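You operate a simulated robot arm through the tools that you are given. There is no shell and no other tool. Be economical: measure what you need, move in short steps, check, and stop when the job is done.

You run a simulated two-armed robot. Do the job below in one go: nothing can be reset, and whatever is moved stays where it is left.

JOB
Shake the SAMPLE grain through the small sieve by hand, then part sieve and pan.
Fine: till only rough grain is left; hold the yellow pan down for the pull; jar and pan back, sieve on the sieve mat.

Only the result counts: the job must be done as asked and must still hold three seconds after the hand-in. Knocking over, shifting, dropping, spilling or breaking anything else fails it.

ROBOT AND FRAMES
Two 6-joint arms with two-finger parallel grippers on one trunk, on a base that drives. Base frame: it is fixed to the floor where the robot stands at the start and does not move with it; the origin is under the middle of the robot, x ahead of it, y to its left, z up. Readings come in mm, degrees, newtons and seconds.
The left shoulder is at the start at [60, 187, 1072], the right one opposite. With the tool pointing down near the work surface each hand reaches from about 260 to 620 mm from the robot's upright axis, wherever it stands, measured 20 degrees to its own side. Places, roughly: sieve mat [400, 700, 800]. Payload 1.57 kg a hand.
The tool frame of a hand sits at the grasp point between the pads (the TCP): z along the fingers, y along the line on which they close. The tips reach 30 mm beyond it. Largest opening 110 mm; finger width 24, thickness 12; the body of the gripper, 48 by 112 mm, starts 78 mm behind the TCP.
Orientation is that of the tool frame in the base frame, as a unit quaternion [w, x, y, z]. With the fingers straight down and closing along the base's y, the tool's x points along the base's -x, its y along +y and its z along -z.

CONTROLS
- The arms move only by the tool play_rows. It takes "left_moves", "right_moves" or both (then of equal length, played together; a hand with none holds still); each is a list that holds one entry, the list of rows, each a list of 7 numbers: the shift along the tool's x, y, z in mm, then the turn, a rotation vector about the tool's x, y, z in degrees, then the gripper command, from -1 (shut) to 1 (fully open), values between in proportion. In form: [[[tx, ty, tz, ax, ay, az, gripper], ...]]. A call has 1 to 10 rows; each row shifts and turns the commanded pose from where the row before left it, along the tool's axes as they then stand. Each row takes 0.2 s and may step no farther than 50 mm and 8.6 degrees from the row before; otherwise, or with a gripper value out of range, the whole call is refused. Where a pose cannot be reached the arm comes as near as it can. A force on the tool above 40 N (or 10 N above the force at the start of the call, whichever is more), or a blocked arm, ends the call early, and 0.2 s more pass. Each finger travels about 153 mm/s and halts on what it meets, pressing with about 38 N; the grip force reading is that of the motor and also rises with nothing between the fingers. The clock runs only during rows and for 0.2 s after the last one: add rows that do not move to give the fingers time. It gives the time, the measured TCP pose, the force on the tool (base axes), the opening and the grip force at its end, in the units of the frame above (readings bear some noise).
- Cameras (640 x 400 px; columns grow to the right, rows downward): "scene" is now at [14.3, 32.7, 1619.8]; the picture's right is [0.40, -0.92, 0.00], its down [-0.66, -0.29, -0.69] and it looks along [0.64, 0.28, -0.72] (base axes); focal length 271 px, centre (320, 200). "left" rides on the left gripper at [70, -16, -141] in its tool frame; the picture's right is [0.23, 0.97, 0.00], its down [-0.86, 0.20, -0.48] and it looks along [-0.47, 0.11, 0.88] (tool axes); focal length 222 px, centre (320, 200). "right" rides on the right gripper at [70, 16, -141] in its tool frame; the picture's right is [-0.23, 0.97, 0.00], its down [-0.86, -0.20, -0.48] and it looks along [-0.47, -0.11, 0.88] (tool axes); focal length 222 px, centre (320, 200). There is no depth. A picture from a camera that has moved, and an enlarged one, comes with that camera's place and axes in the base frame and with its lens.
- camera(camera): a new picture of that camera. It takes no simulated time.
- slide_trunk(by): slides the trunk up (or, below 0, down) by that many mm; the arms and the scene camera ride with it, the base frame stays. It gives what a move gives, with no picture.
- roll_base(legs): drives the robot by 1 to 6 legs, each [ahead, left, turn to the left] in mm, mm and degrees, along the robot's own axes; the way and the turn of a leg run together, so that a leg with both is an arc; at most 1500 mm and 180 degrees a leg. The arms and the cameras ride along, it lands a little off, and it stops where it bumps. It gives what a move gives.
- head_to(pan, tilt): turns the head with the scene camera to pan (to the left, within 86 degrees either way) and tilt (down, from -29 to 69), counted from straight ahead of the robot. It gives what a move gives.
- inspect(camera, box): a new picture of the part [left, top, right, bottom] of that camera's present view, enlarged. It takes no simulated time.
- finish_job(): hands the job in; it is judged then, once.

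Work in short steps. Places have to be worked out from the pictures, the camera data and where the tool is seen: move nearer, look again, correct. Check each grasp and each placing, and mend what went wrong. You have 120 turns and 108 pictures in all, those below and enlarged ones among them. Open the grippers and draw the arms clear of the work before you hand the job in, unless the task says otherwise; then end with one line.

The tools are called after "Request:" as name(argument=value, ...) on one line, values as JSON. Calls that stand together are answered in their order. play_rows: Moves the arms, as the interface text tells. Its arguments: {"type":"object","properties":{"left_moves":{"type":"array","items":{"type":"array","items":{"type":"array","items":{"type":"number"}}}},"right_moves":{"type":"array","items":{"type":"array","items":{"type":"array","items":{"type":"number"}}}}},"required":[]} The other tools are called the same way: slide_trunk (by) slides the trunk up or down; roll_base (legs) drives the base; head_to (pan, tilt) turns the head that bears the scene camera; camera (camera) takes a picture; inspect (camera, box) takes an enlarged picture of a part of a camera's view; finish_job () hands the job in.

At the start:

```text
t: 0.0
left_eef_pos: [424.8, 366.6, 1222.3]
left_ee_rot: [0.0, 0.0, 1.0, 0.0]
left_wrist_force: [1.0, -0.4, 0.2]
left_finger_gap: 110.0
left_grip_force: 0.1
right_eef_pos: [445.4, -68.4, 1226.0]
right_ee_rot: [0.0, 0.001, 1.0, 0.0]
right_wrist_force: [-0.1, 0.2, -0.2]
right_finger_gap: 110.1
right_grip_force: 0.1
trunk travel left (down, up): [-700.0, 290.0]
robot x, y, heading: [-1.2, -1.7, -0.2]
head pan, tilt: [23.4, 46.0]
```

scene: 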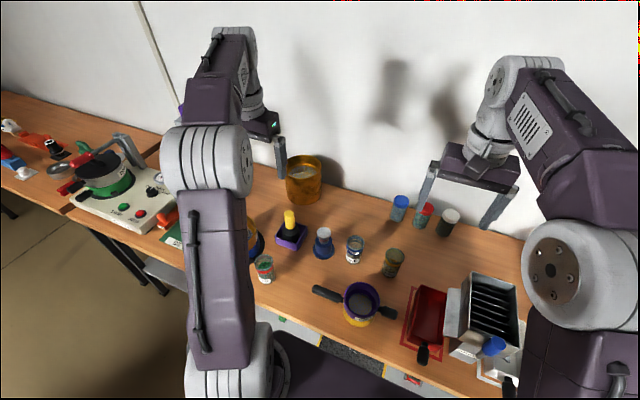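
right: 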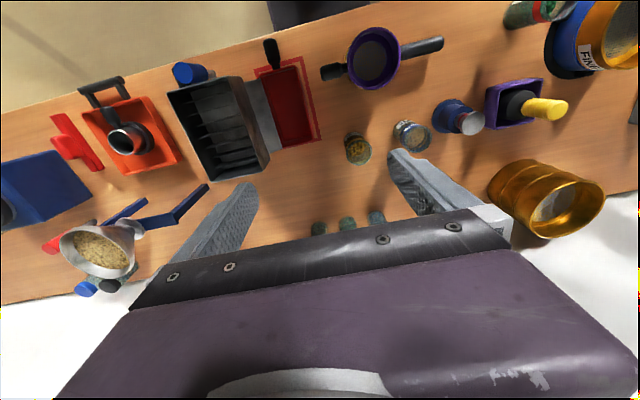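
left: 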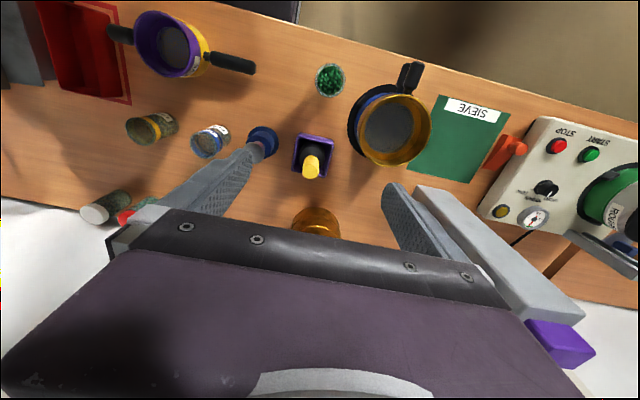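

I'll look closer at the jars and both sieves to find the labels.

Request:
inspect(camera="left", box=[60, 0, 300, 150])

Request:
inspect(camera="right", box=[300, 0, 640, 212])

Request:
inspect(camera="scene", box=[240, 180, 480, 330])

Request:
inspect(camera="left", box=[280, 40, 540, 202])

```text
2.67 times, centred on (180, 75) of left
camera zoom: at [355.9, 350.5, 1362.5], right [-0.23, 0.97, 0.0], down [0.86, 0.2, 0.48], along [0.47, 0.11, -0.88], focal length 592 px, centre (693, 533)
```

zoom: 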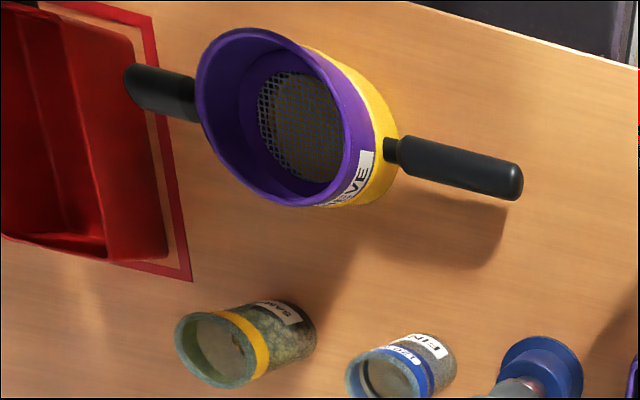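

```text
1.88 times, centred on (470, 106) of right
camera zoom: at [375.6, -52.8, 1367.6], right [0.23, 0.97, 0.0], down [0.86, -0.2, 0.48], along [0.47, -0.11, -0.88], focal length 418 px, centre (38, 377)
```

zoom: 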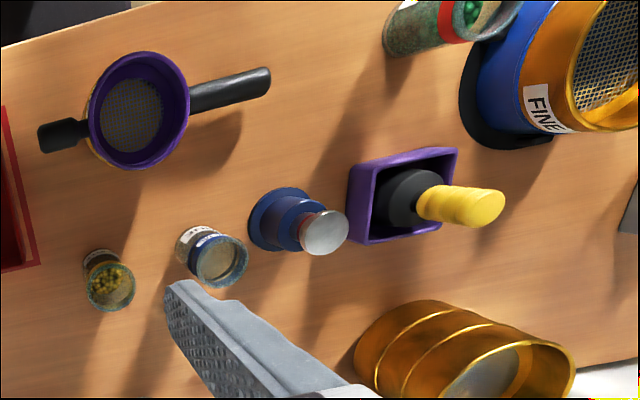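

```text
2.67 times, centred on (360, 255) of scene
camera zoom: at [14.3, 32.7, 1619.8], right [0.4, -0.92, 0.0], down [-0.66, -0.29, -0.69], along [0.64, 0.28, -0.72], focal length 722 px, centre (213, 53)
```

zoom: 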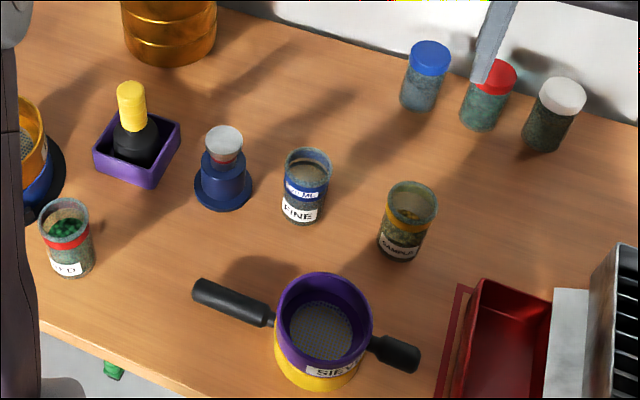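

```text
2.46 times, centred on (410, 121) of left
camera zoom: at [355.9, 350.5, 1362.5], right [-0.23, 0.97, 0.0], down [0.86, 0.2, 0.48], along [0.47, 0.11, -0.88], focal length 547 px, centre (98, 394)
```

zoom: 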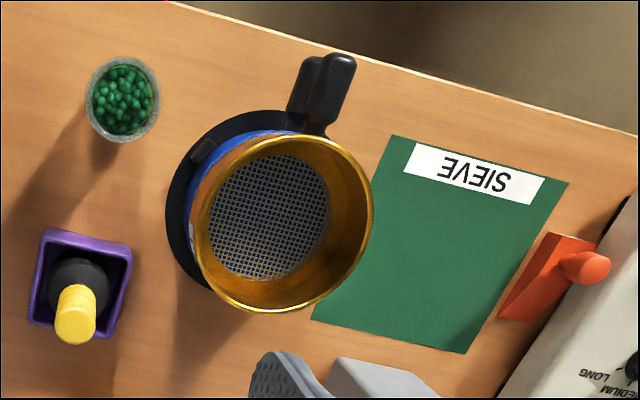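

SAMPLE is the yellow-banded jar, and the small sieve is the purple ring on the yellow pan. I need to know which handle belongs to which part, so I'll zoom further.

Request:
inspect(camera="scene", box=[305, 270, 405, 332])

Request:
inspect(camera="left", box=[95, 0, 275, 112])

Request:
inspect(camera="right", box=[310, 10, 470, 180])

Request:
inspect(camera="scene", box=[350, 230, 430, 280])

```text
6.40 times, centred on (355, 301) of scene
camera zoom: at [14.3, 32.7, 1619.8], right [0.4, -0.92, 0.0], down [-0.66, -0.29, -0.69], along [0.64, 0.28, -0.72], focal length 1732 px, centre (96, -446)
```

zoom: 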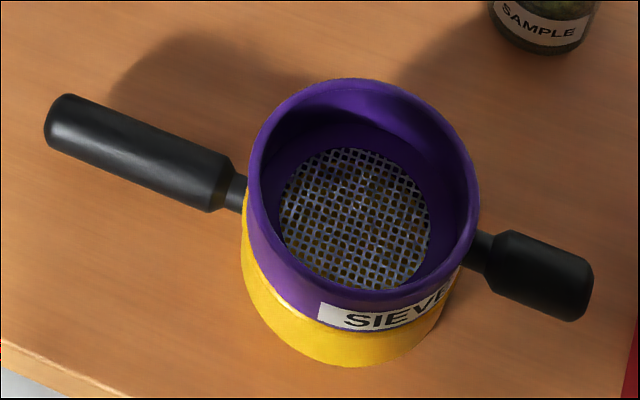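

```text
3.56 times, centred on (185, 56) of left
camera zoom: at [355.9, 350.5, 1362.5], right [-0.23, 0.97, 0.0], down [0.86, 0.2, 0.48], along [0.47, 0.11, -0.88], focal length 790 px, centre (800, 712)
```

zoom: 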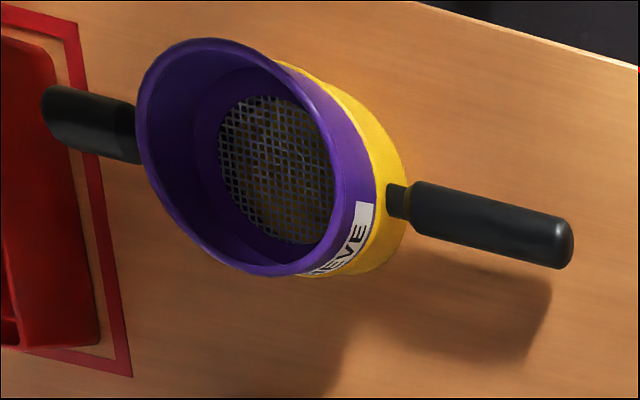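

```text
2.35 times, centred on (390, 95) of right
camera zoom: at [375.6, -52.8, 1367.6], right [0.23, 0.97, 0.0], down [0.86, -0.2, 0.48], along [0.47, -0.11, -0.88], focal length 523 px, centre (155, 447)
```

zoom: 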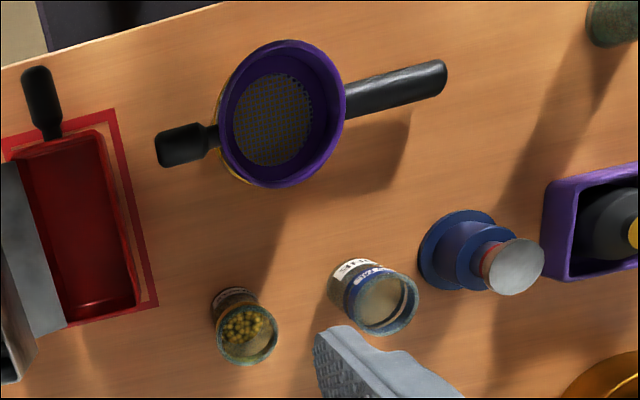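

```text
8.00 times, centred on (390, 255) of scene
camera zoom: at [14.3, 32.7, 1619.8], right [0.4, -0.92, 0.0], down [-0.66, -0.29, -0.69], along [0.64, 0.28, -0.72], focal length 2165 px, centre (-240, -240)
```

zoom: 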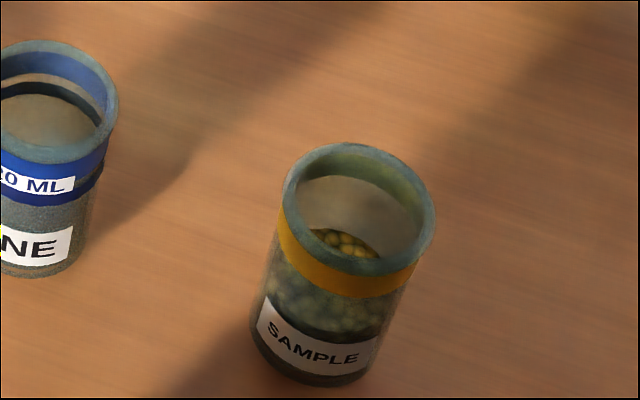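

Triangulating gives these positions:
- SAMPLE jar at about [531, 0], rim z about 893.
- Sieve and pan centre at about [367, 70].
- The low pan handle points +y, tip [369, 206, 810].
- The high sieve handle points -y, tip [365, -46, 866].

I'll back the base off a little for room, then turn the right tool to azimuth 45°, pitched 40° down.

Request:
roll_base(legs=[[-100, 0, 0]])

Request:
play_rows(right_moves=[[[0, 0, 0, 0, 0, -7.5, 0.6], [0, 0, 0, 0, 0, -7.5, 0.6], [0, 0, 0, 0, 0, -7.5, 0.6], [0, 0, 0, 0, 0, -7.5, 0.6], [0, 0, 0, 0, 0, -7.5, 0.6], [0, 0, 0, 0, 0, -7.5, 0.6], [0, 0, 0, 0, 0, 0, 0.6]]])

Request:
play_rows(right_moves=[[[0, 0, 0, 0, -8.3, 0, 0.6], [0, 0, 0, 0, -8.3, 0, 0.6], [0, 0, 0, 0, -8.3, 0, 0.6], [0, 0, 0, 0, -8.3, 0, 0.6], [0, 0, 0, 0, -8.3, 0, 0.6], [0, 0, 0, 0, -8.3, 0, 0.6], [0, 0, 0, 0, 0, 0, 0.6]]])

Request:
camera(camera="right")

```text
t: 1.1
left_eef_pos: [325.5, 367.1, 1220.9]
left_ee_rot: [-0.001, 0.001, 1.0, -0.001]
left_wrist_force: [-0.9, -1.3, 0.2]
left_finger_gap: 110.0
left_grip_force: 0.1
right_eef_pos: [347.2, -68.0, 1225.7]
right_ee_rot: [-0.001, 0.001, 1.0, 0.0]
right_wrist_force: [0.2, 0.6, 0.2]
right_finger_gap: 110.3
right_grip_force: 0.0
trunk travel left (down, up): [-700.0, 290.0]
robot x, y, heading: [-99.4, 2.5, -0.1]
head pan, tilt: [23.4, 46.0]
```

```text
t: 2.8
left_eef_pos: [327.3, 366.5, 1221.0]
left_ee_rot: [0.0, 0.002, 1.0, -0.001]
left_wrist_force: [0.5, 0.1, 0.4]
left_finger_gap: 109.9
left_grip_force: 0.1
right_eef_pos: [347.8, -69.7, 1225.9]
right_ee_rot: [0.0, -0.383, 0.924, 0.0]
right_wrist_force: [0.7, -0.7, -0.9]
right_finger_gap: 87.8
right_grip_force: 0.0
trunk travel left (down, up): [-700.0, 290.0]
robot x, y, heading: [-99.2, 0.1, 0.1]
head pan, tilt: [23.4, 46.0]
```

```text
t: 4.3
left_eef_pos: [326.8, 365.1, 1221.1]
left_ee_rot: [0.0, 0.001, 1.0, 0.0]
left_wrist_force: [-0.5, 0.3, 0.2]
left_finger_gap: 110.2
left_grip_force: 0.0
right_eef_pos: [346.9, -70.2, 1226.8]
right_ee_rot: [0.389, -0.345, 0.839, 0.161]
right_wrist_force: [-0.1, -0.1, 0.4]
right_finger_gap: 88.1
right_grip_force: 0.0
trunk travel left (down, up): [-700.0, 290.0]
robot x, y, heading: [-99.6, 0.9, 0.2]
head pan, tilt: [23.4, 46.0]
```

```text
96 pictures are left
camera right: at [226.2, -166.6, 1264.2], right [-0.58, 0.79, 0.17], down [0.27, -0.01, 0.96], along [0.77, 0.61, -0.21], focal length 222 px, centre (320, 200)
```

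right: 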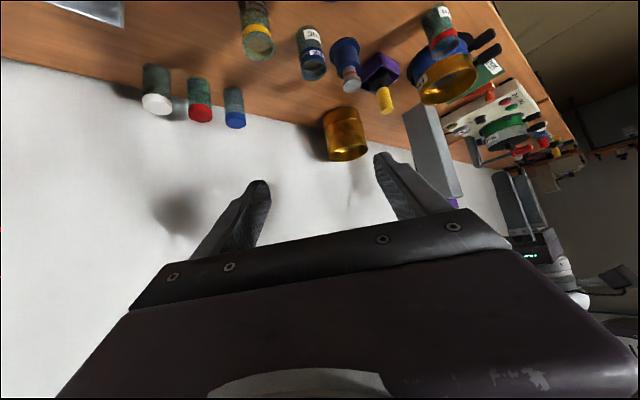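

Tool direction is (.54, .54, -.64), as intended. I'll go to a standoff about 130 mm behind the jar.

Request:
play_rows(right_moves=[[[21.9, -10.08, 31.7, 0, 0, 0, 0.6], [21.9, -10.08, 31.7, 0, 0, 0, 0.6], [21.9, -10.08, 31.7, 0, 0, 0, 0.6], [21.9, -10.08, 31.7, 0, 0, 0, 0.6], [21.9, -10.08, 31.7, 0, 0, 0, 0.6], [21.9, -10.08, 31.7, 0, 0, 0, 0.6], [21.9, -10.08, 31.7, 0, 0, 0, 0.6], [21.9, -10.08, 31.7, 0, 0, 0, 0.6], [0, 0, 0, 0, 0, 0, 0.6]]])

Request:
camera(camera="right")

Request:
camera(camera="scene")

```text
t: 6.3
left_eef_pos: [323.7, 366.8, 1221.1]
left_ee_rot: [0.0, 0.0, 1.0, -0.001]
left_wrist_force: [-0.2, 0.5, -1.0]
left_finger_gap: 109.8
left_grip_force: 0.1
right_eef_pos: [463.0, -67.6, 930.5]
right_ee_rot: [0.39, -0.347, 0.838, 0.16]
right_wrist_force: [-7.2, 7.4, 0.2]
right_finger_gap: 88.0
right_grip_force: 0.0
trunk travel left (down, up): [-700.0, 290.0]
robot x, y, heading: [-99.9, -0.8, -0.1]
head pan, tilt: [23.4, 46.0]
```

```text
95 pictures are left
camera right: at [342.5, -164.4, 968.5], right [-0.58, 0.79, 0.17], down [0.27, -0.01, 0.96], along [0.76, 0.61, -0.21], focal length 222 px, centre (320, 200)
```

right: 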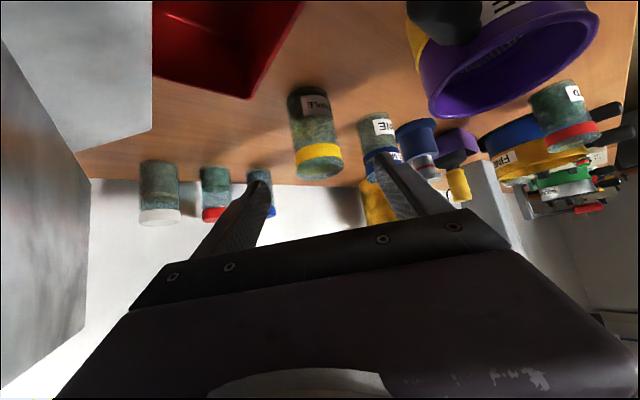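

```text
94 pictures are left
camera scene: at [-87.1, 34.6, 1619.8], right [0.4, -0.92, 0.0], down [-0.66, -0.28, -0.7], along [0.64, 0.27, -0.72], focal length 271 px, centre (320, 200)
```

scene: 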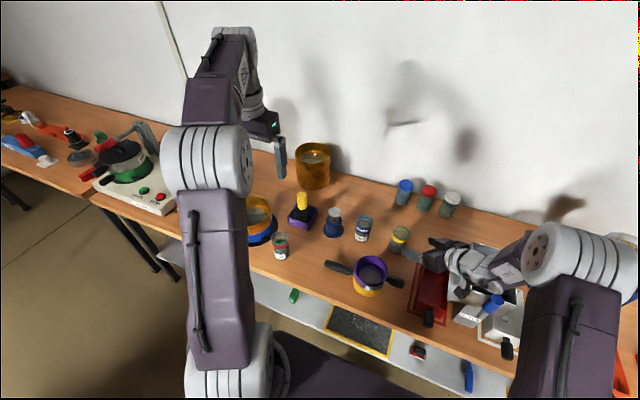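

The force reads about 10 N sideways, so I may be touching the grey splitter box. I'll check.

Request:
inspect(camera="scene", box=[380, 210, 560, 370])

Request:
play_rows(right_moves=[[[0, 0, 0, 0, 0, 0, 0.6]]])

```text
2.50 times, centred on (470, 290) of scene
camera zoom: at [-87.1, 34.6, 1619.8], right [0.4, -0.92, 0.0], down [-0.66, -0.28, -0.7], along [0.64, 0.27, -0.72], focal length 677 px, centre (-55, -25)
```

zoom: 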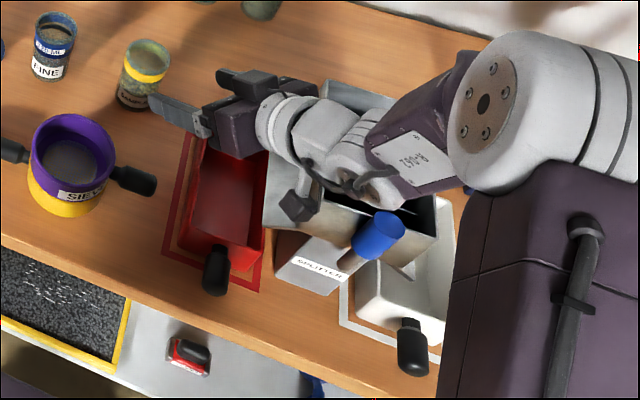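

```text
t: 6.8
left_eef_pos: [324.1, 367.4, 1221.3]
left_ee_rot: [0.001, 0.0, 1.0, 0.0]
left_wrist_force: [-0.7, -0.5, 0.6]
left_finger_gap: 110.0
left_grip_force: 0.1
right_eef_pos: [463.2, -67.9, 930.1]
right_ee_rot: [0.389, -0.346, 0.838, 0.161]
right_wrist_force: [-6.9, 7.9, -2.6]
right_finger_gap: 88.1
right_grip_force: 0.0
trunk travel left (down, up): [-700.0, 290.0]
robot x, y, heading: [-101.0, 0.5, -0.2]
head pan, tilt: [23.4, 46.0]
```

The wrist is pressing lightly on the splitter. I'll lift straight off and compare the splitter with its start position.

Request:
play_rows(right_moves=[[[-25.5, 0, -21.5, 0, 0, 0, 0.6], [-25.5, 0, -21.5, 0, 0, 0, 0.6], [-25.5, 0, -21.5, 0, 0, 0, 0.6], [-25.5, 0, -21.5, 0, 0, 0, 0.6], [-25.5, 0, -21.5, 0, 0, 0, 0.6], [-25.5, 0, -21.5, 0, 0, 0, 0.6], [0, 0, 0, 0, 0, 0, 0.6]]])

Request:
camera(camera="scene")

Request:
inspect(camera="scene", box=[380, 210, 560, 370])

```text
t: 8.3
left_eef_pos: [325.2, 365.8, 1221.3]
left_ee_rot: [0.0, 0.001, 1.0, 0.0]
left_wrist_force: [-0.4, -0.3, 1.3]
left_finger_gap: 110.0
left_grip_force: 0.1
right_eef_pos: [464.8, -72.9, 1130.5]
right_ee_rot: [0.389, -0.346, 0.838, 0.161]
right_wrist_force: [-0.7, 0.1, -0.3]
right_finger_gap: 88.2
right_grip_force: 0.1
trunk travel left (down, up): [-700.0, 290.0]
robot x, y, heading: [-95.6, 3.5, -0.1]
head pan, tilt: [23.4, 46.0]
```

```text
92 pictures are left
camera scene: at [-84.9, 32.7, 1619.8], right [0.39, -0.92, 0.0], down [-0.66, -0.28, -0.69], along [0.64, 0.27, -0.72], focal length 271 px, centre (320, 200)
```

scene: 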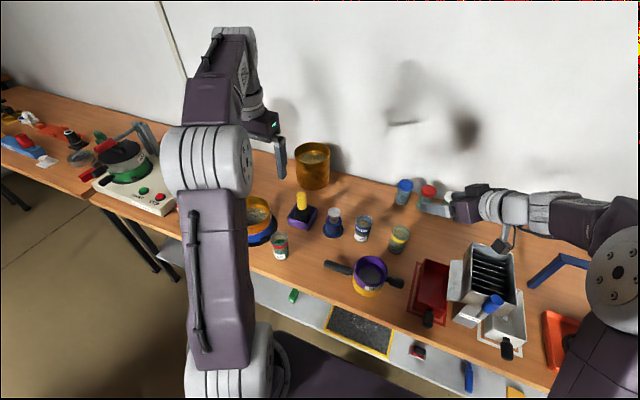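

```text
2.50 times, centred on (470, 290) of scene
camera zoom: at [-84.9, 32.7, 1619.8], right [0.39, -0.92, 0.0], down [-0.66, -0.28, -0.69], along [0.64, 0.27, -0.72], focal length 677 px, centre (-55, -25)
```

zoom: 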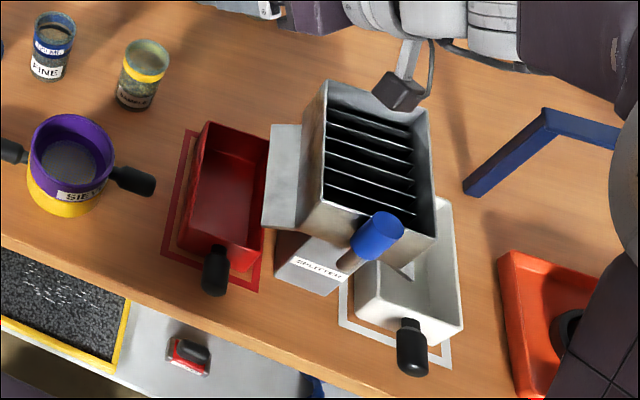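

The splitter stands about 1000 mm high and shows no visible shift. I'll use a smaller azimuth (about 18°) and roll the tool 180° so the wrist camera rides above the hand, clear of the sieve.

Request:
play_rows(right_moves=[[[0, 0, 0, 5.15, 0, 4.36, 0.6], [0, 0, 0, 5.15, 0, 4.36, 0.6], [0, 0, 0, 5.15, 0, 4.36, 0.6], [0, 0, 0, 5.15, 0, 4.36, 0.6], [0, 0, 0, 0, -5, 0, 0.6], [0, 0, 0, 0, 0, 8.571, 0.6], [0, 0, 0, 0, 0, 8.571, 0.6], [0, 0, 0, 0, 0, 8.571, 0.6], [0, 0, 0, 0, 0, 8.571, 0.6], [0, 0, 0, 0, 0, 8.571, 0.6]]])

Request:
play_rows(right_moves=[[[0, 0, 0, 0, 0, 8.571, 0.6], [0, 0, 0, 0, 0, 8.571, 0.6], [0, 0, 0, 0, 0, 8.571, 0.6], [0, 0, 0, 0, 0, 8.571, 0.6], [0, 0, 0, 0, 0, 8.571, 0.6], [0, 0, 0, 0, 0, 8.571, 0.6], [0, 0, 0, 0, 0, 8.571, 0.6], [0, 0, 0, 0, 0, 8.571, 0.6], [0, 0, 0, 0, 0, 8.571, 0.6], [0, 0, 0, 0, 0, 8.571, 0.6]]])

Request:
play_rows(right_moves=[[[0, 0, 0, 0, 0, 8.571, 0.6], [0, 0, 0, 0, 0, 8.571, 0.6], [0, 0, 0, 0, 0, 8.571, 0.6], [0, 0, 0, 0, 0, 8.571, 0.6], [0, 0, 0, 0, 0, 8.571, 0.6], [0, 0, 0, 0, 0, 8.571, 0.6], [0, 0, 0, 0, 0, 0, 0.6]]])

Request:
camera(camera="right")

```text
t: 10.6
left_eef_pos: [326.2, 366.5, 1222.6]
left_ee_rot: [0.0, 0.001, 1.0, -0.001]
left_wrist_force: [-0.2, -0.7, -0.2]
left_finger_gap: 110.1
left_grip_force: 0.1
right_eef_pos: [458.4, -66.0, 1130.0]
right_ee_rot: [0.397, 0.193, 0.866, 0.233]
right_wrist_force: [0.3, 0.7, -0.5]
right_finger_gap: 88.0
right_grip_force: 0.1
right hand out of reach, approached as far as the arm can: row 5
trunk travel left (down, up): [-700.0, 290.0]
robot x, y, heading: [-97.2, 1.9, -0.0]
head pan, tilt: [23.4, 46.0]
```

```text
t: 12.8
left_eef_pos: [327.0, 365.8, 1221.4]
left_ee_rot: [0.0, 0.0, 1.0, 0.0]
left_wrist_force: [0.1, 0.0, 0.2]
left_finger_gap: 109.8
left_grip_force: 0.1
right_eef_pos: [459.4, -66.9, 1129.2]
right_ee_rot: [0.132, 0.731, 0.505, 0.44]
right_wrist_force: [-1.6, 0.0, 0.4]
right_finger_gap: 87.7
right_grip_force: 0.0
trunk travel left (down, up): [-700.0, 290.0]
robot x, y, heading: [-97.6, -0.2, -0.2]
head pan, tilt: [23.4, 46.0]
```

```text
t: 14.3
left_eef_pos: [326.1, 366.1, 1221.5]
left_ee_rot: [0.0, 0.001, 1.0, 0.001]
left_wrist_force: [0.5, -0.5, 1.1]
left_finger_gap: 110.1
left_grip_force: 0.1
right_eef_pos: [459.3, -66.3, 1127.9]
right_ee_rot: [-0.072, 0.877, 0.137, 0.454]
right_wrist_force: [0.0, 0.3, -0.1]
right_finger_gap: 87.9
right_grip_force: 0.1
trunk travel left (down, up): [-700.0, 290.0]
robot x, y, heading: [-96.5, 1.6, -0.2]
head pan, tilt: [23.4, 46.0]
```

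```text
90 pictures are left
camera right: at [391.3, -106.4, 1266.2], right [0.17, -0.97, -0.19], down [-0.9, -0.08, -0.42], along [0.39, 0.24, -0.89], focal length 222 px, centre (320, 200)
```

right: 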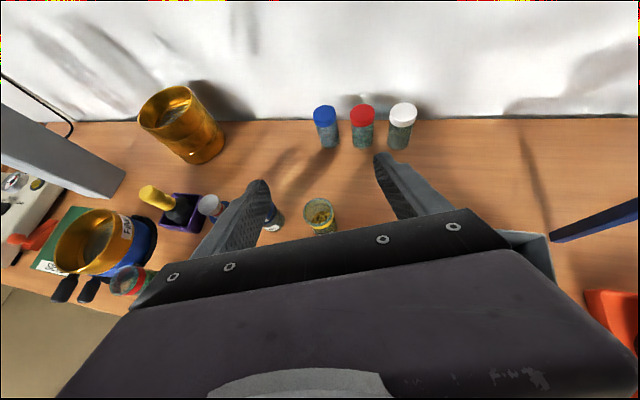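

Now az is 18°, pitch 35°, camera on top. The new view puts the jar at about [532, -5]. I'll descend to a standoff about 100 mm short of it.

Request:
play_rows(right_moves=[[[-30.1, -6.4, 22.3, 0, 0, 0, 0.6], [-30.1, -6.4, 22.3, 0, 0, 0, 0.6], [-30.1, -6.4, 22.3, 0, 0, 0, 0.6], [-30.1, -6.4, 22.3, 0, 0, 0, 0.6], [-30.1, -6.4, 22.3, 0, 0, 0, 0.6], [-30.1, -6.4, 22.3, 0, 0, 0, 0.6], [0, 0, 0, 0, 0, 0, 0.6]]])

Request:
camera(camera="right")

Request:
inspect(camera="scene", box=[320, 190, 520, 315])

```text
t: 15.9
left_eef_pos: [325.6, 366.8, 1222.7]
left_ee_rot: [0.001, 0.001, 1.0, 0.0]
left_wrist_force: [-1.0, 0.6, 0.3]
left_finger_gap: 110.0
left_grip_force: 0.1
right_eef_pos: [478.2, -95.7, 920.9]
right_ee_rot: [-0.076, 0.877, 0.14, 0.454]
right_wrist_force: [-0.3, 0.2, -0.5]
right_finger_gap: 88.4
right_grip_force: 0.0
right hand out of reach, approached as far as the arm can: row 2, 3, 4, 5, 6
trunk travel left (down, up): [-700.0, 290.0]
robot x, y, heading: [-96.8, 1.5, 0.1]
head pan, tilt: [23.4, 46.0]
```

```text
89 pictures are left
camera right: at [411.4, -136.6, 1058.6], right [0.18, -0.96, -0.19], down [-0.9, -0.09, -0.42], along [0.39, 0.25, -0.89], focal length 222 px, centre (320, 200)
```

right: 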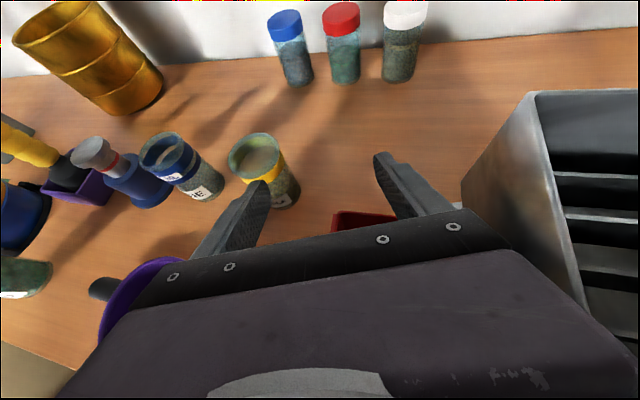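

```text
3.20 times, centred on (420, 252) of scene
camera zoom: at [-85.8, 33.1, 1619.8], right [0.39, -0.92, 0.0], down [-0.66, -0.28, -0.69], along [0.64, 0.27, -0.72], focal length 866 px, centre (0, 32)
```

zoom: 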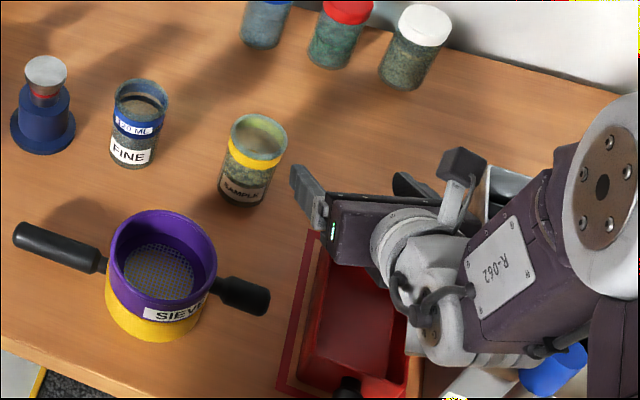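

The arm folds too tight here because the wrist is close to the shoulder. I'll lift, then back the base off another 150 mm.

Request:
play_rows(right_moves=[[[29, 0, -20.5, 0, 0, 0, 0.6], [29, 0, -20.5, 0, 0, 0, 0.6], [29, 0, -20.5, 0, 0, 0, 0.6], [29, 0, -20.5, 0, 0, 0, 0.6], [29, 0, -20.5, 0, 0, 0, 0.6], [0, 0, 0, 0, 0, 0, 0.6]]])

Request:
roll_base(legs=[[-150, 0, 0]])

```text
t: 17.4
left_eef_pos: [327.0, 366.5, 1221.9]
left_ee_rot: [-0.002, 0.001, 1.0, 0.0]
left_wrist_force: [-0.5, 0.4, 0.3]
left_finger_gap: 110.1
left_grip_force: 0.0
right_eef_pos: [481.1, -94.9, 1100.2]
right_ee_rot: [-0.072, 0.877, 0.138, 0.454]
right_wrist_force: [-0.7, 0.5, -0.2]
right_finger_gap: 87.7
right_grip_force: 0.1
trunk travel left (down, up): [-700.0, 290.0]
robot x, y, heading: [-97.9, -1.6, -0.1]
head pan, tilt: [23.4, 46.0]
```

```text
t: 18.7
left_eef_pos: [176.4, 367.5, 1220.5]
left_ee_rot: [0.0, 0.0, 1.0, 0.0]
left_wrist_force: [-0.1, 0.7, -0.3]
left_finger_gap: 110.1
left_grip_force: 0.2
right_eef_pos: [330.5, -92.9, 1098.9]
right_ee_rot: [-0.072, 0.877, 0.139, 0.454]
right_wrist_force: [0.1, -0.1, -0.6]
right_finger_gap: 88.1
right_grip_force: 0.1
trunk travel left (down, up): [-700.0, 290.0]
robot x, y, heading: [-247.1, 3.7, -0.0]
head pan, tilt: [23.4, 46.0]
```

The command restarts from the pose actually reached. Next I go forward, then down to the standoff.

Request:
play_rows(right_moves=[[[26.2, -8.1, 37, 0, 0, 0, 0.6], [26.2, -8.1, 37, 0, 0, 0, 0.6], [26.2, -8.1, 37, 0, 0, 0, 0.6], [-32, 0, 22.6, 0, 0, 0, 0.6], [-32, 0, 22.6, 0, 0, 0, 0.6], [-32, 0, 22.6, 0, 0, 0, 0.6], [-32, 0, 22.6, 0, 0, 0, 0.6], [-32, 0, 22.6, 0, 0, 0, 0.6], [0, 0, 0, 0, 0, 0, 0.6]]])

Request:
camera(camera="right")

Request:
camera(camera="scene")

```text
t: 20.7
left_eef_pos: [174.1, 367.0, 1222.7]
left_ee_rot: [0.0, 0.0, 1.0, 0.0]
left_wrist_force: [-0.8, 0.1, 0.2]
left_finger_gap: 109.8
left_grip_force: 0.1
right_eef_pos: [451.6, -28.2, 902.0]
right_ee_rot: [-0.072, 0.877, 0.139, 0.455]
right_wrist_force: [-0.4, 0.6, 0.2]
right_finger_gap: 87.8
right_grip_force: 0.1
trunk travel left (down, up): [-700.0, 290.0]
robot x, y, heading: [-247.3, -1.7, -0.0]
head pan, tilt: [23.4, 46.0]
```

```text
87 pictures are left
camera right: at [383.9, -67.0, 1040.6], right [0.18, -0.97, -0.19], down [-0.9, -0.09, -0.42], along [0.39, 0.24, -0.89], focal length 222 px, centre (320, 200)
```

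right: 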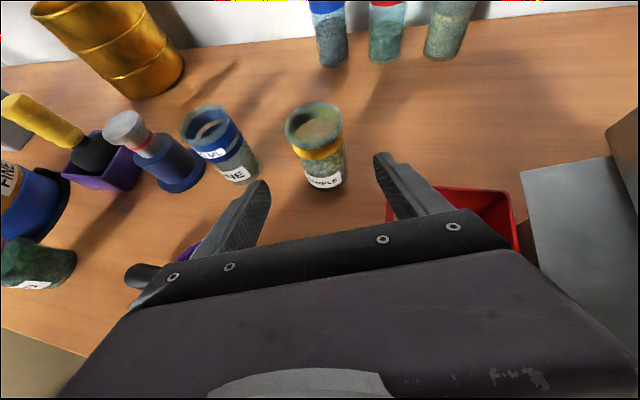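

```text
86 pictures are left
camera scene: at [-236.6, 33.0, 1619.8], right [0.4, -0.92, 0.0], down [-0.66, -0.29, -0.69], along [0.64, 0.28, -0.72], focal length 271 px, centre (320, 200)
```

scene: 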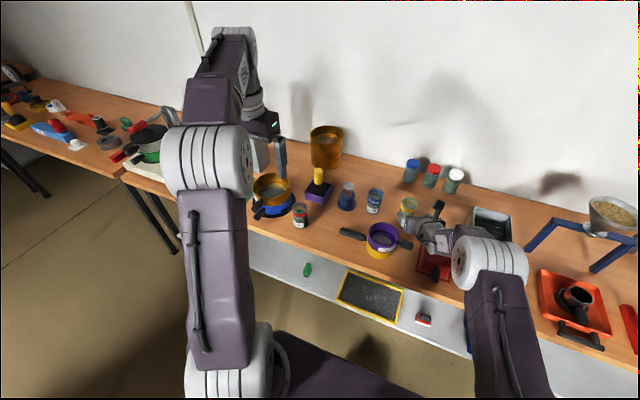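

The jar is at about [531, 1] with its rim at about 886, almost exactly on the approach line. I'll advance 102 mm.

Request:
play_rows(right_moves=[[[0, -1, 26, 0, 0, 0, 0.6], [0, -1, 26, 0, 0, 0, 0.6], [0, -1, 26, 0, 0, 0, 0.6], [0, 0, 24, 0, 0, 0, 0.6], [0, 0, 0, 0, 0, 0, 0.6]]])

Request:
camera(camera="right")

Request:
inspect(camera="scene", box=[340, 180, 480, 270])

```text
t: 21.9
left_eef_pos: [175.2, 367.5, 1222.1]
left_ee_rot: [0.001, 0.001, 1.0, 0.0]
left_wrist_force: [-0.4, 0.6, 0.4]
left_finger_gap: 109.9
left_grip_force: 0.0
right_eef_pos: [486.3, -13.0, 876.7]
right_ee_rot: [-0.076, 0.877, 0.141, 0.453]
right_wrist_force: [-0.2, -0.4, -0.6]
right_finger_gap: 88.1
right_grip_force: 0.0
right hand out of reach, approached as far as the arm can: row 2, 3, 4
trunk travel left (down, up): [-700.0, 290.0]
robot x, y, heading: [-250.9, 0.5, -0.1]
head pan, tilt: [23.4, 46.0]
```

```text
85 pictures are left
camera right: at [419.5, -53.9, 1015.7], right [0.18, -0.96, -0.19], down [-0.9, -0.09, -0.42], along [0.39, 0.25, -0.89], focal length 222 px, centre (320, 200)
```

right: 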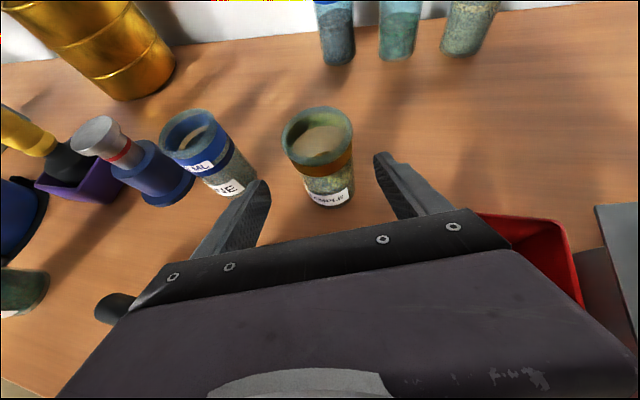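

```text
4.44 times, centred on (410, 225) of scene
camera zoom: at [-236.2, 33.0, 1619.8], right [0.4, -0.92, 0.0], down [-0.66, -0.29, -0.69], along [0.64, 0.28, -0.72], focal length 1203 px, centre (-80, 89)
```

zoom: 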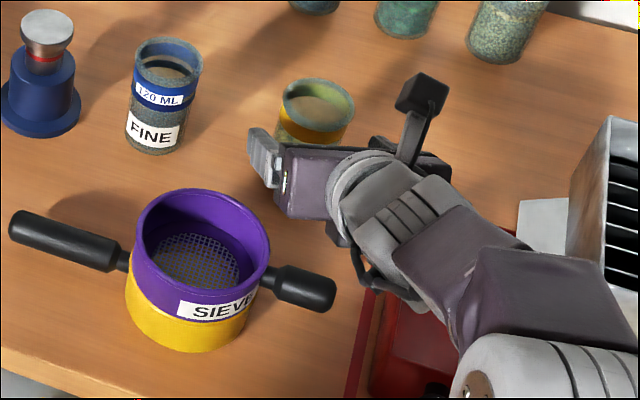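

Now it runs out of reach forward, so the base should sit between the two places. I'll retract, lift, then roll ahead about 90 mm.

Request:
play_rows(right_moves=[[[0, 0, -20, 0, 0, 0, 0.6], [0, 0, -20, 0, 0, 0, 0.6], [27.2, 0, -19.2, 0, 0, 0, 0.6], [27.2, 0, -19.2, 0, 0, 0, 0.6], [27.2, 0, -19.2, 0, 0, 0, 0.6], [27.2, 0, -19.2, 0, 0, 0, 0.6], [0, 0, 0, 0, 0, 0, 0.6]]])

Request:
roll_base(legs=[[90, 0, 0]])

```text
t: 23.5
left_eef_pos: [175.0, 366.8, 1220.7]
left_ee_rot: [0.0, 0.0, 1.0, 0.0]
left_wrist_force: [1.0, 0.2, -0.2]
left_finger_gap: 110.1
left_grip_force: 0.1
right_eef_pos: [453.9, -25.9, 1034.1]
right_ee_rot: [-0.073, 0.877, 0.14, 0.453]
right_wrist_force: [0.4, 0.5, -0.2]
right_finger_gap: 87.9
right_grip_force: 0.1
trunk travel left (down, up): [-700.0, 290.0]
robot x, y, heading: [-251.8, 1.3, 0.1]
head pan, tilt: [23.4, 46.0]
```

```text
t: 24.7
left_eef_pos: [269.5, 366.6, 1221.6]
left_ee_rot: [-0.001, 0.002, 1.0, 0.0]
left_wrist_force: [-0.7, 0.1, 0.4]
left_finger_gap: 110.1
left_grip_force: 0.0
right_eef_pos: [548.2, -26.0, 1035.3]
right_ee_rot: [-0.072, 0.877, 0.139, 0.454]
right_wrist_force: [0.7, 0.2, -0.2]
right_finger_gap: 87.7
right_grip_force: 0.1
trunk travel left (down, up): [-700.0, 290.0]
robot x, y, heading: [-153.8, 0.5, -0.2]
head pan, tilt: [23.4, 46.0]
```

Back to the standoff point, then down.

Request:
play_rows(right_moves=[[[-25.6, -14.2, -36.1, 0, 0, 0, 0.6], [-25.6, -14.2, -36.1, 0, 0, 0, 0.6], [-27.5, 0, 19.4, 0, 0, 0, 0.6], [-27.5, 0, 19.4, 0, 0, 0, 0.6], [-27.5, 0, 19.4, 0, 0, 0, 0.6], [-27.5, 0, 19.4, 0, 0, 0, 0.6], [0, 0, 0, 0, 0, 0, 0.6]]])

```text
t: 26.3
left_eef_pos: [269.2, 366.7, 1222.8]
left_ee_rot: [0.0, 0.001, 1.0, 0.0]
left_wrist_force: [0.5, 0.1, -0.3]
left_finger_gap: 110.0
left_grip_force: 0.0
right_eef_pos: [480.4, -69.9, 910.7]
right_ee_rot: [-0.077, 0.877, 0.141, 0.453]
right_wrist_force: [-0.8, 0.6, -0.9]
right_finger_gap: 88.0
right_grip_force: 0.1
right hand out of reach, approached as far as the arm can: row 2, 3, 4, 5, 6
trunk travel left (down, up): [-700.0, 290.0]
robot x, y, heading: [-158.7, 0.7, -0.1]
head pan, tilt: [23.4, 46.0]
```

The limit looks like wrist pitch at low height, so a lower trunk should help. I'll lift the hand 200 mm, then lower the trunk by 200 mm.

Request:
play_rows(right_moves=[[[32.6, 0, -23, 0, 0, 0, 0.6], [32.6, 0, -23, 0, 0, 0, 0.6], [32.6, 0, -23, 0, 0, 0, 0.6], [32.6, 0, -23, 0, 0, 0, 0.6], [32.6, 0, -23, 0, 0, 0, 0.6], [32.6, 0, -23, 0, 0, 0, 0.6], [0, 0, 0, 0, 0, 0, 0.6]]])

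Request:
slide_trunk(by=-200)

```text
t: 27.9
left_eef_pos: [270.4, 366.4, 1221.9]
left_ee_rot: [0.0, 0.001, 1.0, -0.001]
left_wrist_force: [0.0, 0.0, 0.7]
left_finger_gap: 110.0
left_grip_force: 0.1
right_eef_pos: [483.5, -72.1, 1151.2]
right_ee_rot: [-0.071, 0.877, 0.139, 0.454]
right_wrist_force: [0.3, -0.7, -0.2]
right_finger_gap: 88.0
right_grip_force: 0.0
trunk travel left (down, up): [-700.0, 290.0]
robot x, y, heading: [-155.9, 3.2, -0.3]
head pan, tilt: [23.4, 46.0]
```

```text
t: 30.0
left_eef_pos: [270.0, 366.2, 1021.8]
left_ee_rot: [-0.001, 0.0, 1.0, -0.001]
left_wrist_force: [0.1, -0.1, -0.2]
left_finger_gap: 110.1
left_grip_force: 0.1
right_eef_pos: [482.5, -71.6, 951.4]
right_ee_rot: [-0.071, 0.877, 0.138, 0.455]
right_wrist_force: [0.0, 0.4, 0.1]
right_finger_gap: 87.9
right_grip_force: 0.1
trunk travel left (down, up): [-500.0, 490.0]
robot x, y, heading: [-156.0, -2.8, 0.3]
head pan, tilt: [23.4, 46.0]
```

Now to the standoff [452, -26, 903].

Request:
play_rows(right_moves=[[[-23.9, -26.5, 8, 0, 0, 0, 0.6], [-23.9, -26.5, 8, 0, 0, 0, 0.6], [0, 0, 0, 0, 0, 0, 0.6]]])

Request:
camera(camera="scene")

```text
t: 30.8
left_eef_pos: [269.7, 365.1, 1021.2]
left_ee_rot: [0.001, 0.001, 1.0, 0.0]
left_wrist_force: [-0.1, 0.0, 0.0]
left_finger_gap: 110.1
left_grip_force: 0.0
right_eef_pos: [453.2, -28.9, 904.9]
right_ee_rot: [-0.075, 0.878, 0.141, 0.452]
right_wrist_force: [-0.3, -0.1, 0.6]
right_finger_gap: 87.9
right_grip_force: 0.1
trunk travel left (down, up): [-500.0, 490.0]
robot x, y, heading: [-152.4, 0.1, -0.3]
head pan, tilt: [23.4, 46.0]
```

```text
83 pictures are left
camera scene: at [-141.3, 32.7, 1419.8], right [0.4, -0.92, 0.0], down [-0.66, -0.28, -0.69], along [0.64, 0.28, -0.72], focal length 271 px, centre (320, 200)
```

scene: 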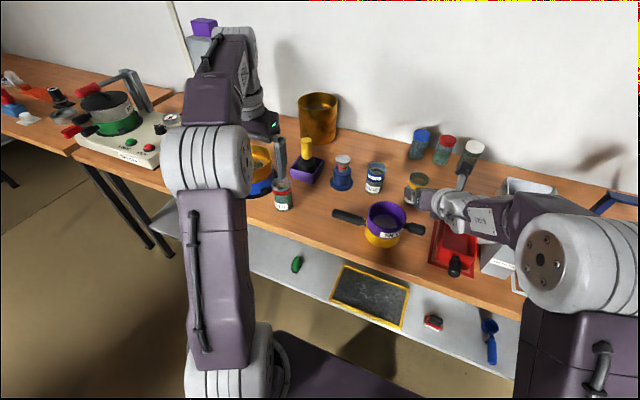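

Reached. Now I advance along the tool axis to the jar.

Request:
play_rows(right_moves=[[[-0.6, -0.9, 25.9, 0, 0, 0, 0.6], [-0.6, -0.9, 25.9, 0, 0, 0, 0.6], [-0.6, -0.9, 25.9, 0, 0, 0, 0.6], [-0.6, -0.9, 25.9, 0, 0, 0, 0.6], [0, 0, 0, 0, 0, 0, 0.6]]])

Request:
camera(camera="right")

Request:
inspect(camera="scene", box=[320, 150, 500, 265])

```text
t: 32.0
left_eef_pos: [269.6, 366.4, 1021.7]
left_ee_rot: [0.0, 0.001, 1.0, 0.0]
left_wrist_force: [-0.7, -0.2, 0.5]
left_finger_gap: 109.9
left_grip_force: 0.1
right_eef_pos: [531.0, 3.8, 841.3]
right_ee_rot: [-0.074, 0.877, 0.14, 0.454]
right_wrist_force: [-0.6, 0.5, 0.4]
right_finger_gap: 88.1
right_grip_force: 0.1
trunk travel left (down, up): [-500.0, 490.0]
robot x, y, heading: [-157.1, -0.5, -0.3]
head pan, tilt: [23.4, 46.0]
```

```text
82 pictures are left
camera right: at [463.7, -35.8, 979.5], right [0.18, -0.97, -0.19], down [-0.9, -0.09, -0.42], along [0.39, 0.25, -0.89], focal length 222 px, centre (320, 200)
```

right: 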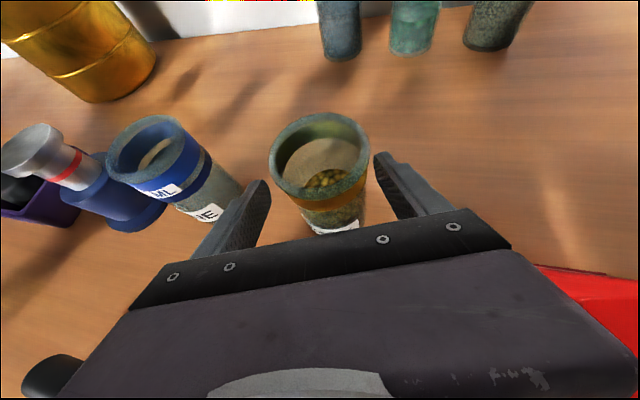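

```text
3.48 times, centred on (410, 208) of scene
camera zoom: at [-141.7, 32.8, 1419.8], right [0.4, -0.92, 0.0], down [-0.66, -0.28, -0.69], along [0.64, 0.28, -0.72], focal length 941 px, centre (7, 174)
```

zoom: 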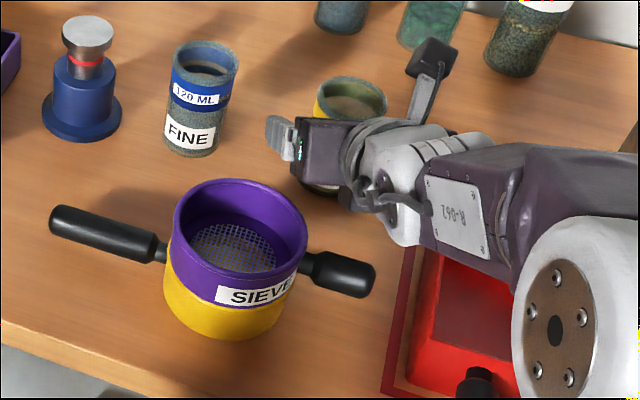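

The jar sits between the fingers, about 6 mm to the right of centre. I'll shift and close.

Request:
play_rows(right_moves=[[[0, 6, 0, 0, 0, 0, 0.6], [0, 0, 0, 0, 0, 0, 0.3], [0, 0, 0, 0, 0, 0, 0.1], [0, 0, 0, 0, 0, 0, -0.3], [0, 0, 0, 0, 0, 0, -0.3], [0, 0, 0, 0, 0, 0, -0.3]]])

Request:
camera(camera="right")

```text
t: 33.4
left_eef_pos: [270.9, 365.8, 1022.9]
left_ee_rot: [0.0, 0.001, 1.0, 0.0]
left_wrist_force: [-0.8, -0.9, -0.2]
left_finger_gap: 109.7
left_grip_force: 0.1
right_eef_pos: [531.2, -1.8, 840.8]
right_ee_rot: [-0.073, 0.877, 0.139, 0.455]
right_wrist_force: [0.2, 0.0, 0.6]
right_finger_gap: 54.0
right_grip_force: 38.6
trunk travel left (down, up): [-500.0, 490.0]
robot x, y, heading: [-154.6, -2.5, -0.2]
head pan, tilt: [23.4, 46.0]
```

```text
80 pictures are left
camera right: at [464.1, -40.8, 978.3], right [0.18, -0.97, -0.19], down [-0.9, -0.08, -0.42], along [0.39, 0.24, -0.89], focal length 222 px, centre (320, 200)
```

right: 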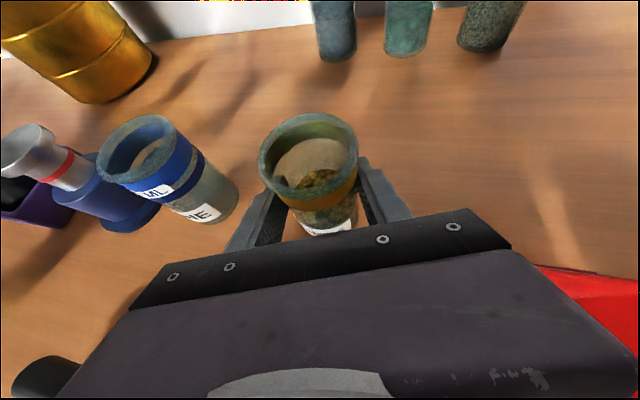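

The jar is gripped (gap 54). I'll lift 140 mm and go towards the pour point beside the sieve, staying high.

Request:
play_rows(right_moves=[[[19, 0, -13.5, 0, 0, 0, -0.3], [19, 0, -13.5, 0, 0, 0, -0.3], [38, 0, -26.9, 0, 0, 0, -0.3], [38, 0, -26.9, 0, 0, 0, -0.3], [-14.3, -14.4, -21.5, 0, 0, 0, -0.3], [-14.3, -14.4, -21.5, 0, 0, 0, -0.3], [-14.3, -14.4, -21.5, 0, 0, 0, -0.3], [-14.3, -14.4, -21.5, 0, 0, 0, -0.3], [-14.3, -14.4, -21.5, 0, 0, 0, -0.3], [0, 0, 0, 0, 0, 0, -0.3]]])

Request:
camera(camera="scene")

```text
t: 35.6
left_eef_pos: [271.4, 366.9, 1021.6]
left_ee_rot: [0.0, 0.001, 1.0, 0.0]
left_wrist_force: [0.7, -0.3, 0.8]
left_finger_gap: 110.1
left_grip_force: 0.1
right_eef_pos: [388.5, 22.8, 949.0]
right_ee_rot: [-0.071, 0.878, 0.139, 0.453]
right_wrist_force: [0.0, 0.5, -1.6]
right_finger_gap: 53.8
right_grip_force: 37.7
right hand out of reach, approached as far as the arm can: row 2, 3, 6
trunk travel left (down, up): [-500.0, 490.0]
robot x, y, heading: [-155.7, 4.8, -0.0]
head pan, tilt: [23.4, 46.0]
```

```text
79 pictures are left
camera scene: at [-140.3, 32.8, 1419.8], right [0.4, -0.92, 0.0], down [-0.66, -0.28, -0.69], along [0.64, 0.28, -0.72], focal length 271 px, centre (320, 200)
```

scene: 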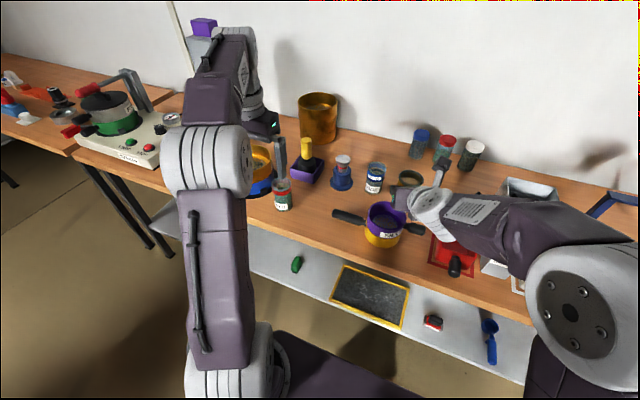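

I'm at the pour point with the jar upright, its bottom about 20 mm above the rim. I'll tilt 40° as a reach test, mouth towards +y, and look.

Request:
play_rows(right_moves=[[[4.5, 0, -3.2, -4.6, 0, -6.5, -0.3], [0, 0, 0, -4.6, 0, -6.5, -0.3], [0, 0, 0, -4.6, 0, -6.5, -0.3], [0, 0, 0, -4.6, 0, -6.5, -0.3], [0, 0, 0, -4.6, 0, -6.5, -0.3], [0, 0, 0, 0, 0, 0, -0.3]]])

Request:
inspect(camera="scene", box=[320, 150, 500, 265])

Request:
camera(camera="right")

```text
t: 37.0
left_eef_pos: [271.0, 367.2, 1021.7]
left_ee_rot: [0.0, 0.0, 1.0, 0.0]
left_wrist_force: [-0.4, 0.5, -0.1]
left_finger_gap: 109.9
left_grip_force: 0.0
right_eef_pos: [386.6, 23.6, 954.6]
right_ee_rot: [0.233, 0.8, 0.285, 0.474]
right_wrist_force: [-0.2, -0.1, -2.2]
right_finger_gap: 54.1
right_grip_force: 37.9
trunk travel left (down, up): [-500.0, 490.0]
robot x, y, heading: [-154.1, 2.4, -0.1]
head pan, tilt: [23.4, 46.0]
```

```text
3.48 times, centred on (410, 208) of scene
camera zoom: at [-141.0, 32.6, 1419.8], right [0.4, -0.92, 0.0], down [-0.66, -0.28, -0.69], along [0.64, 0.28, -0.72], focal length 941 px, centre (7, 174)
```

zoom: 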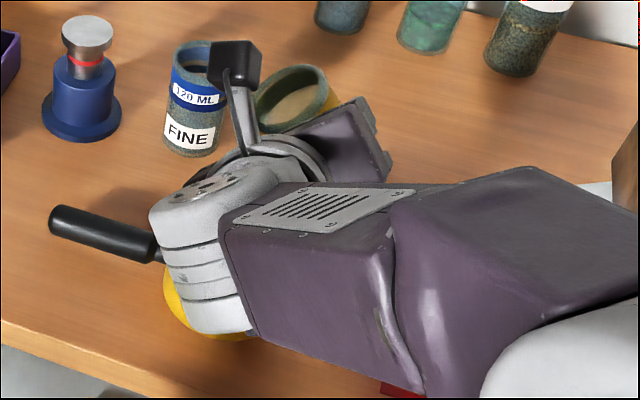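

```text
77 pictures are left
camera right: at [291.5, 72.4, 1071.5], right [0.14, -0.86, 0.48], down [-0.8, -0.38, -0.45], along [0.58, -0.32, -0.75], focal length 222 px, centre (320, 200)
```

right: 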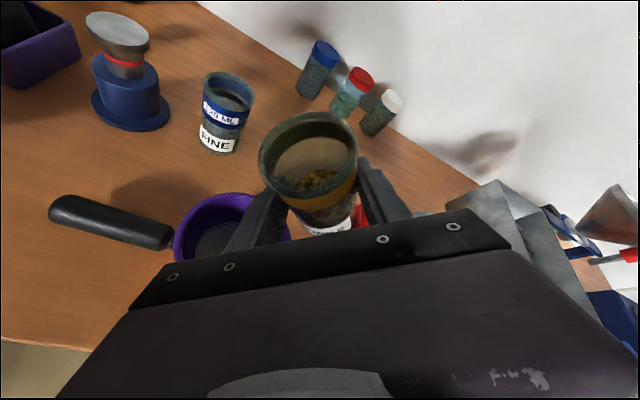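

Reach is fine and the grain is still inside. I'll continue to about 72° with a slight lift.

Request:
play_rows(right_moves=[[[7.5, 7.7, -5.3, -4.6, 0, -6.5, -0.3], [0, 0, 0, -4.6, 0, -6.5, -0.3], [0, 0, 0, -4.6, 0, -6.5, -0.3], [0, 0, 0, -4.6, 0, -6.5, -0.3], [0, 0, 0, 0, 0, 0, -0.3]]])

Request:
camera(camera="right")

Request:
inspect(camera="scene", box=[320, 150, 500, 265])

```text
t: 38.2
left_eef_pos: [269.3, 366.5, 1021.9]
left_ee_rot: [0.001, 0.001, 1.0, 0.001]
left_wrist_force: [-0.3, -0.4, -0.3]
left_finger_gap: 110.1
left_grip_force: 0.0
right_eef_pos: [441.0, -6.0, 994.0]
right_ee_rot: [0.443, 0.672, 0.388, 0.448]
right_wrist_force: [-0.4, 0.5, -1.5]
right_finger_gap: 54.0
right_grip_force: 37.9
right hand out of reach, approached as far as the arm can: row 3, 4
trunk travel left (down, up): [-500.0, 490.0]
robot x, y, heading: [-155.4, 1.3, 0.1]
head pan, tilt: [23.4, 46.0]
```

```text
76 pictures are left
camera right: at [329.8, 87.4, 1057.0], right [0.06, -0.51, 0.86], down [-0.73, -0.61, -0.31], along [0.68, -0.61, -0.4], focal length 222 px, centre (320, 200)
```

right: 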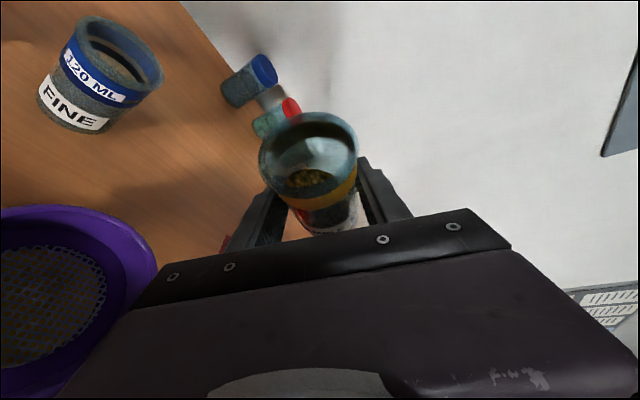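

```text
3.48 times, centred on (410, 208) of scene
camera zoom: at [-141.5, 33.1, 1419.8], right [0.4, -0.92, 0.0], down [-0.66, -0.28, -0.69], along [0.64, 0.28, -0.72], focal length 941 px, centre (7, 174)
```

zoom: 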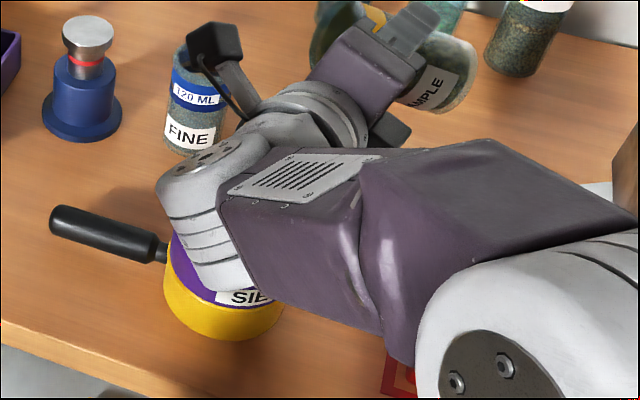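

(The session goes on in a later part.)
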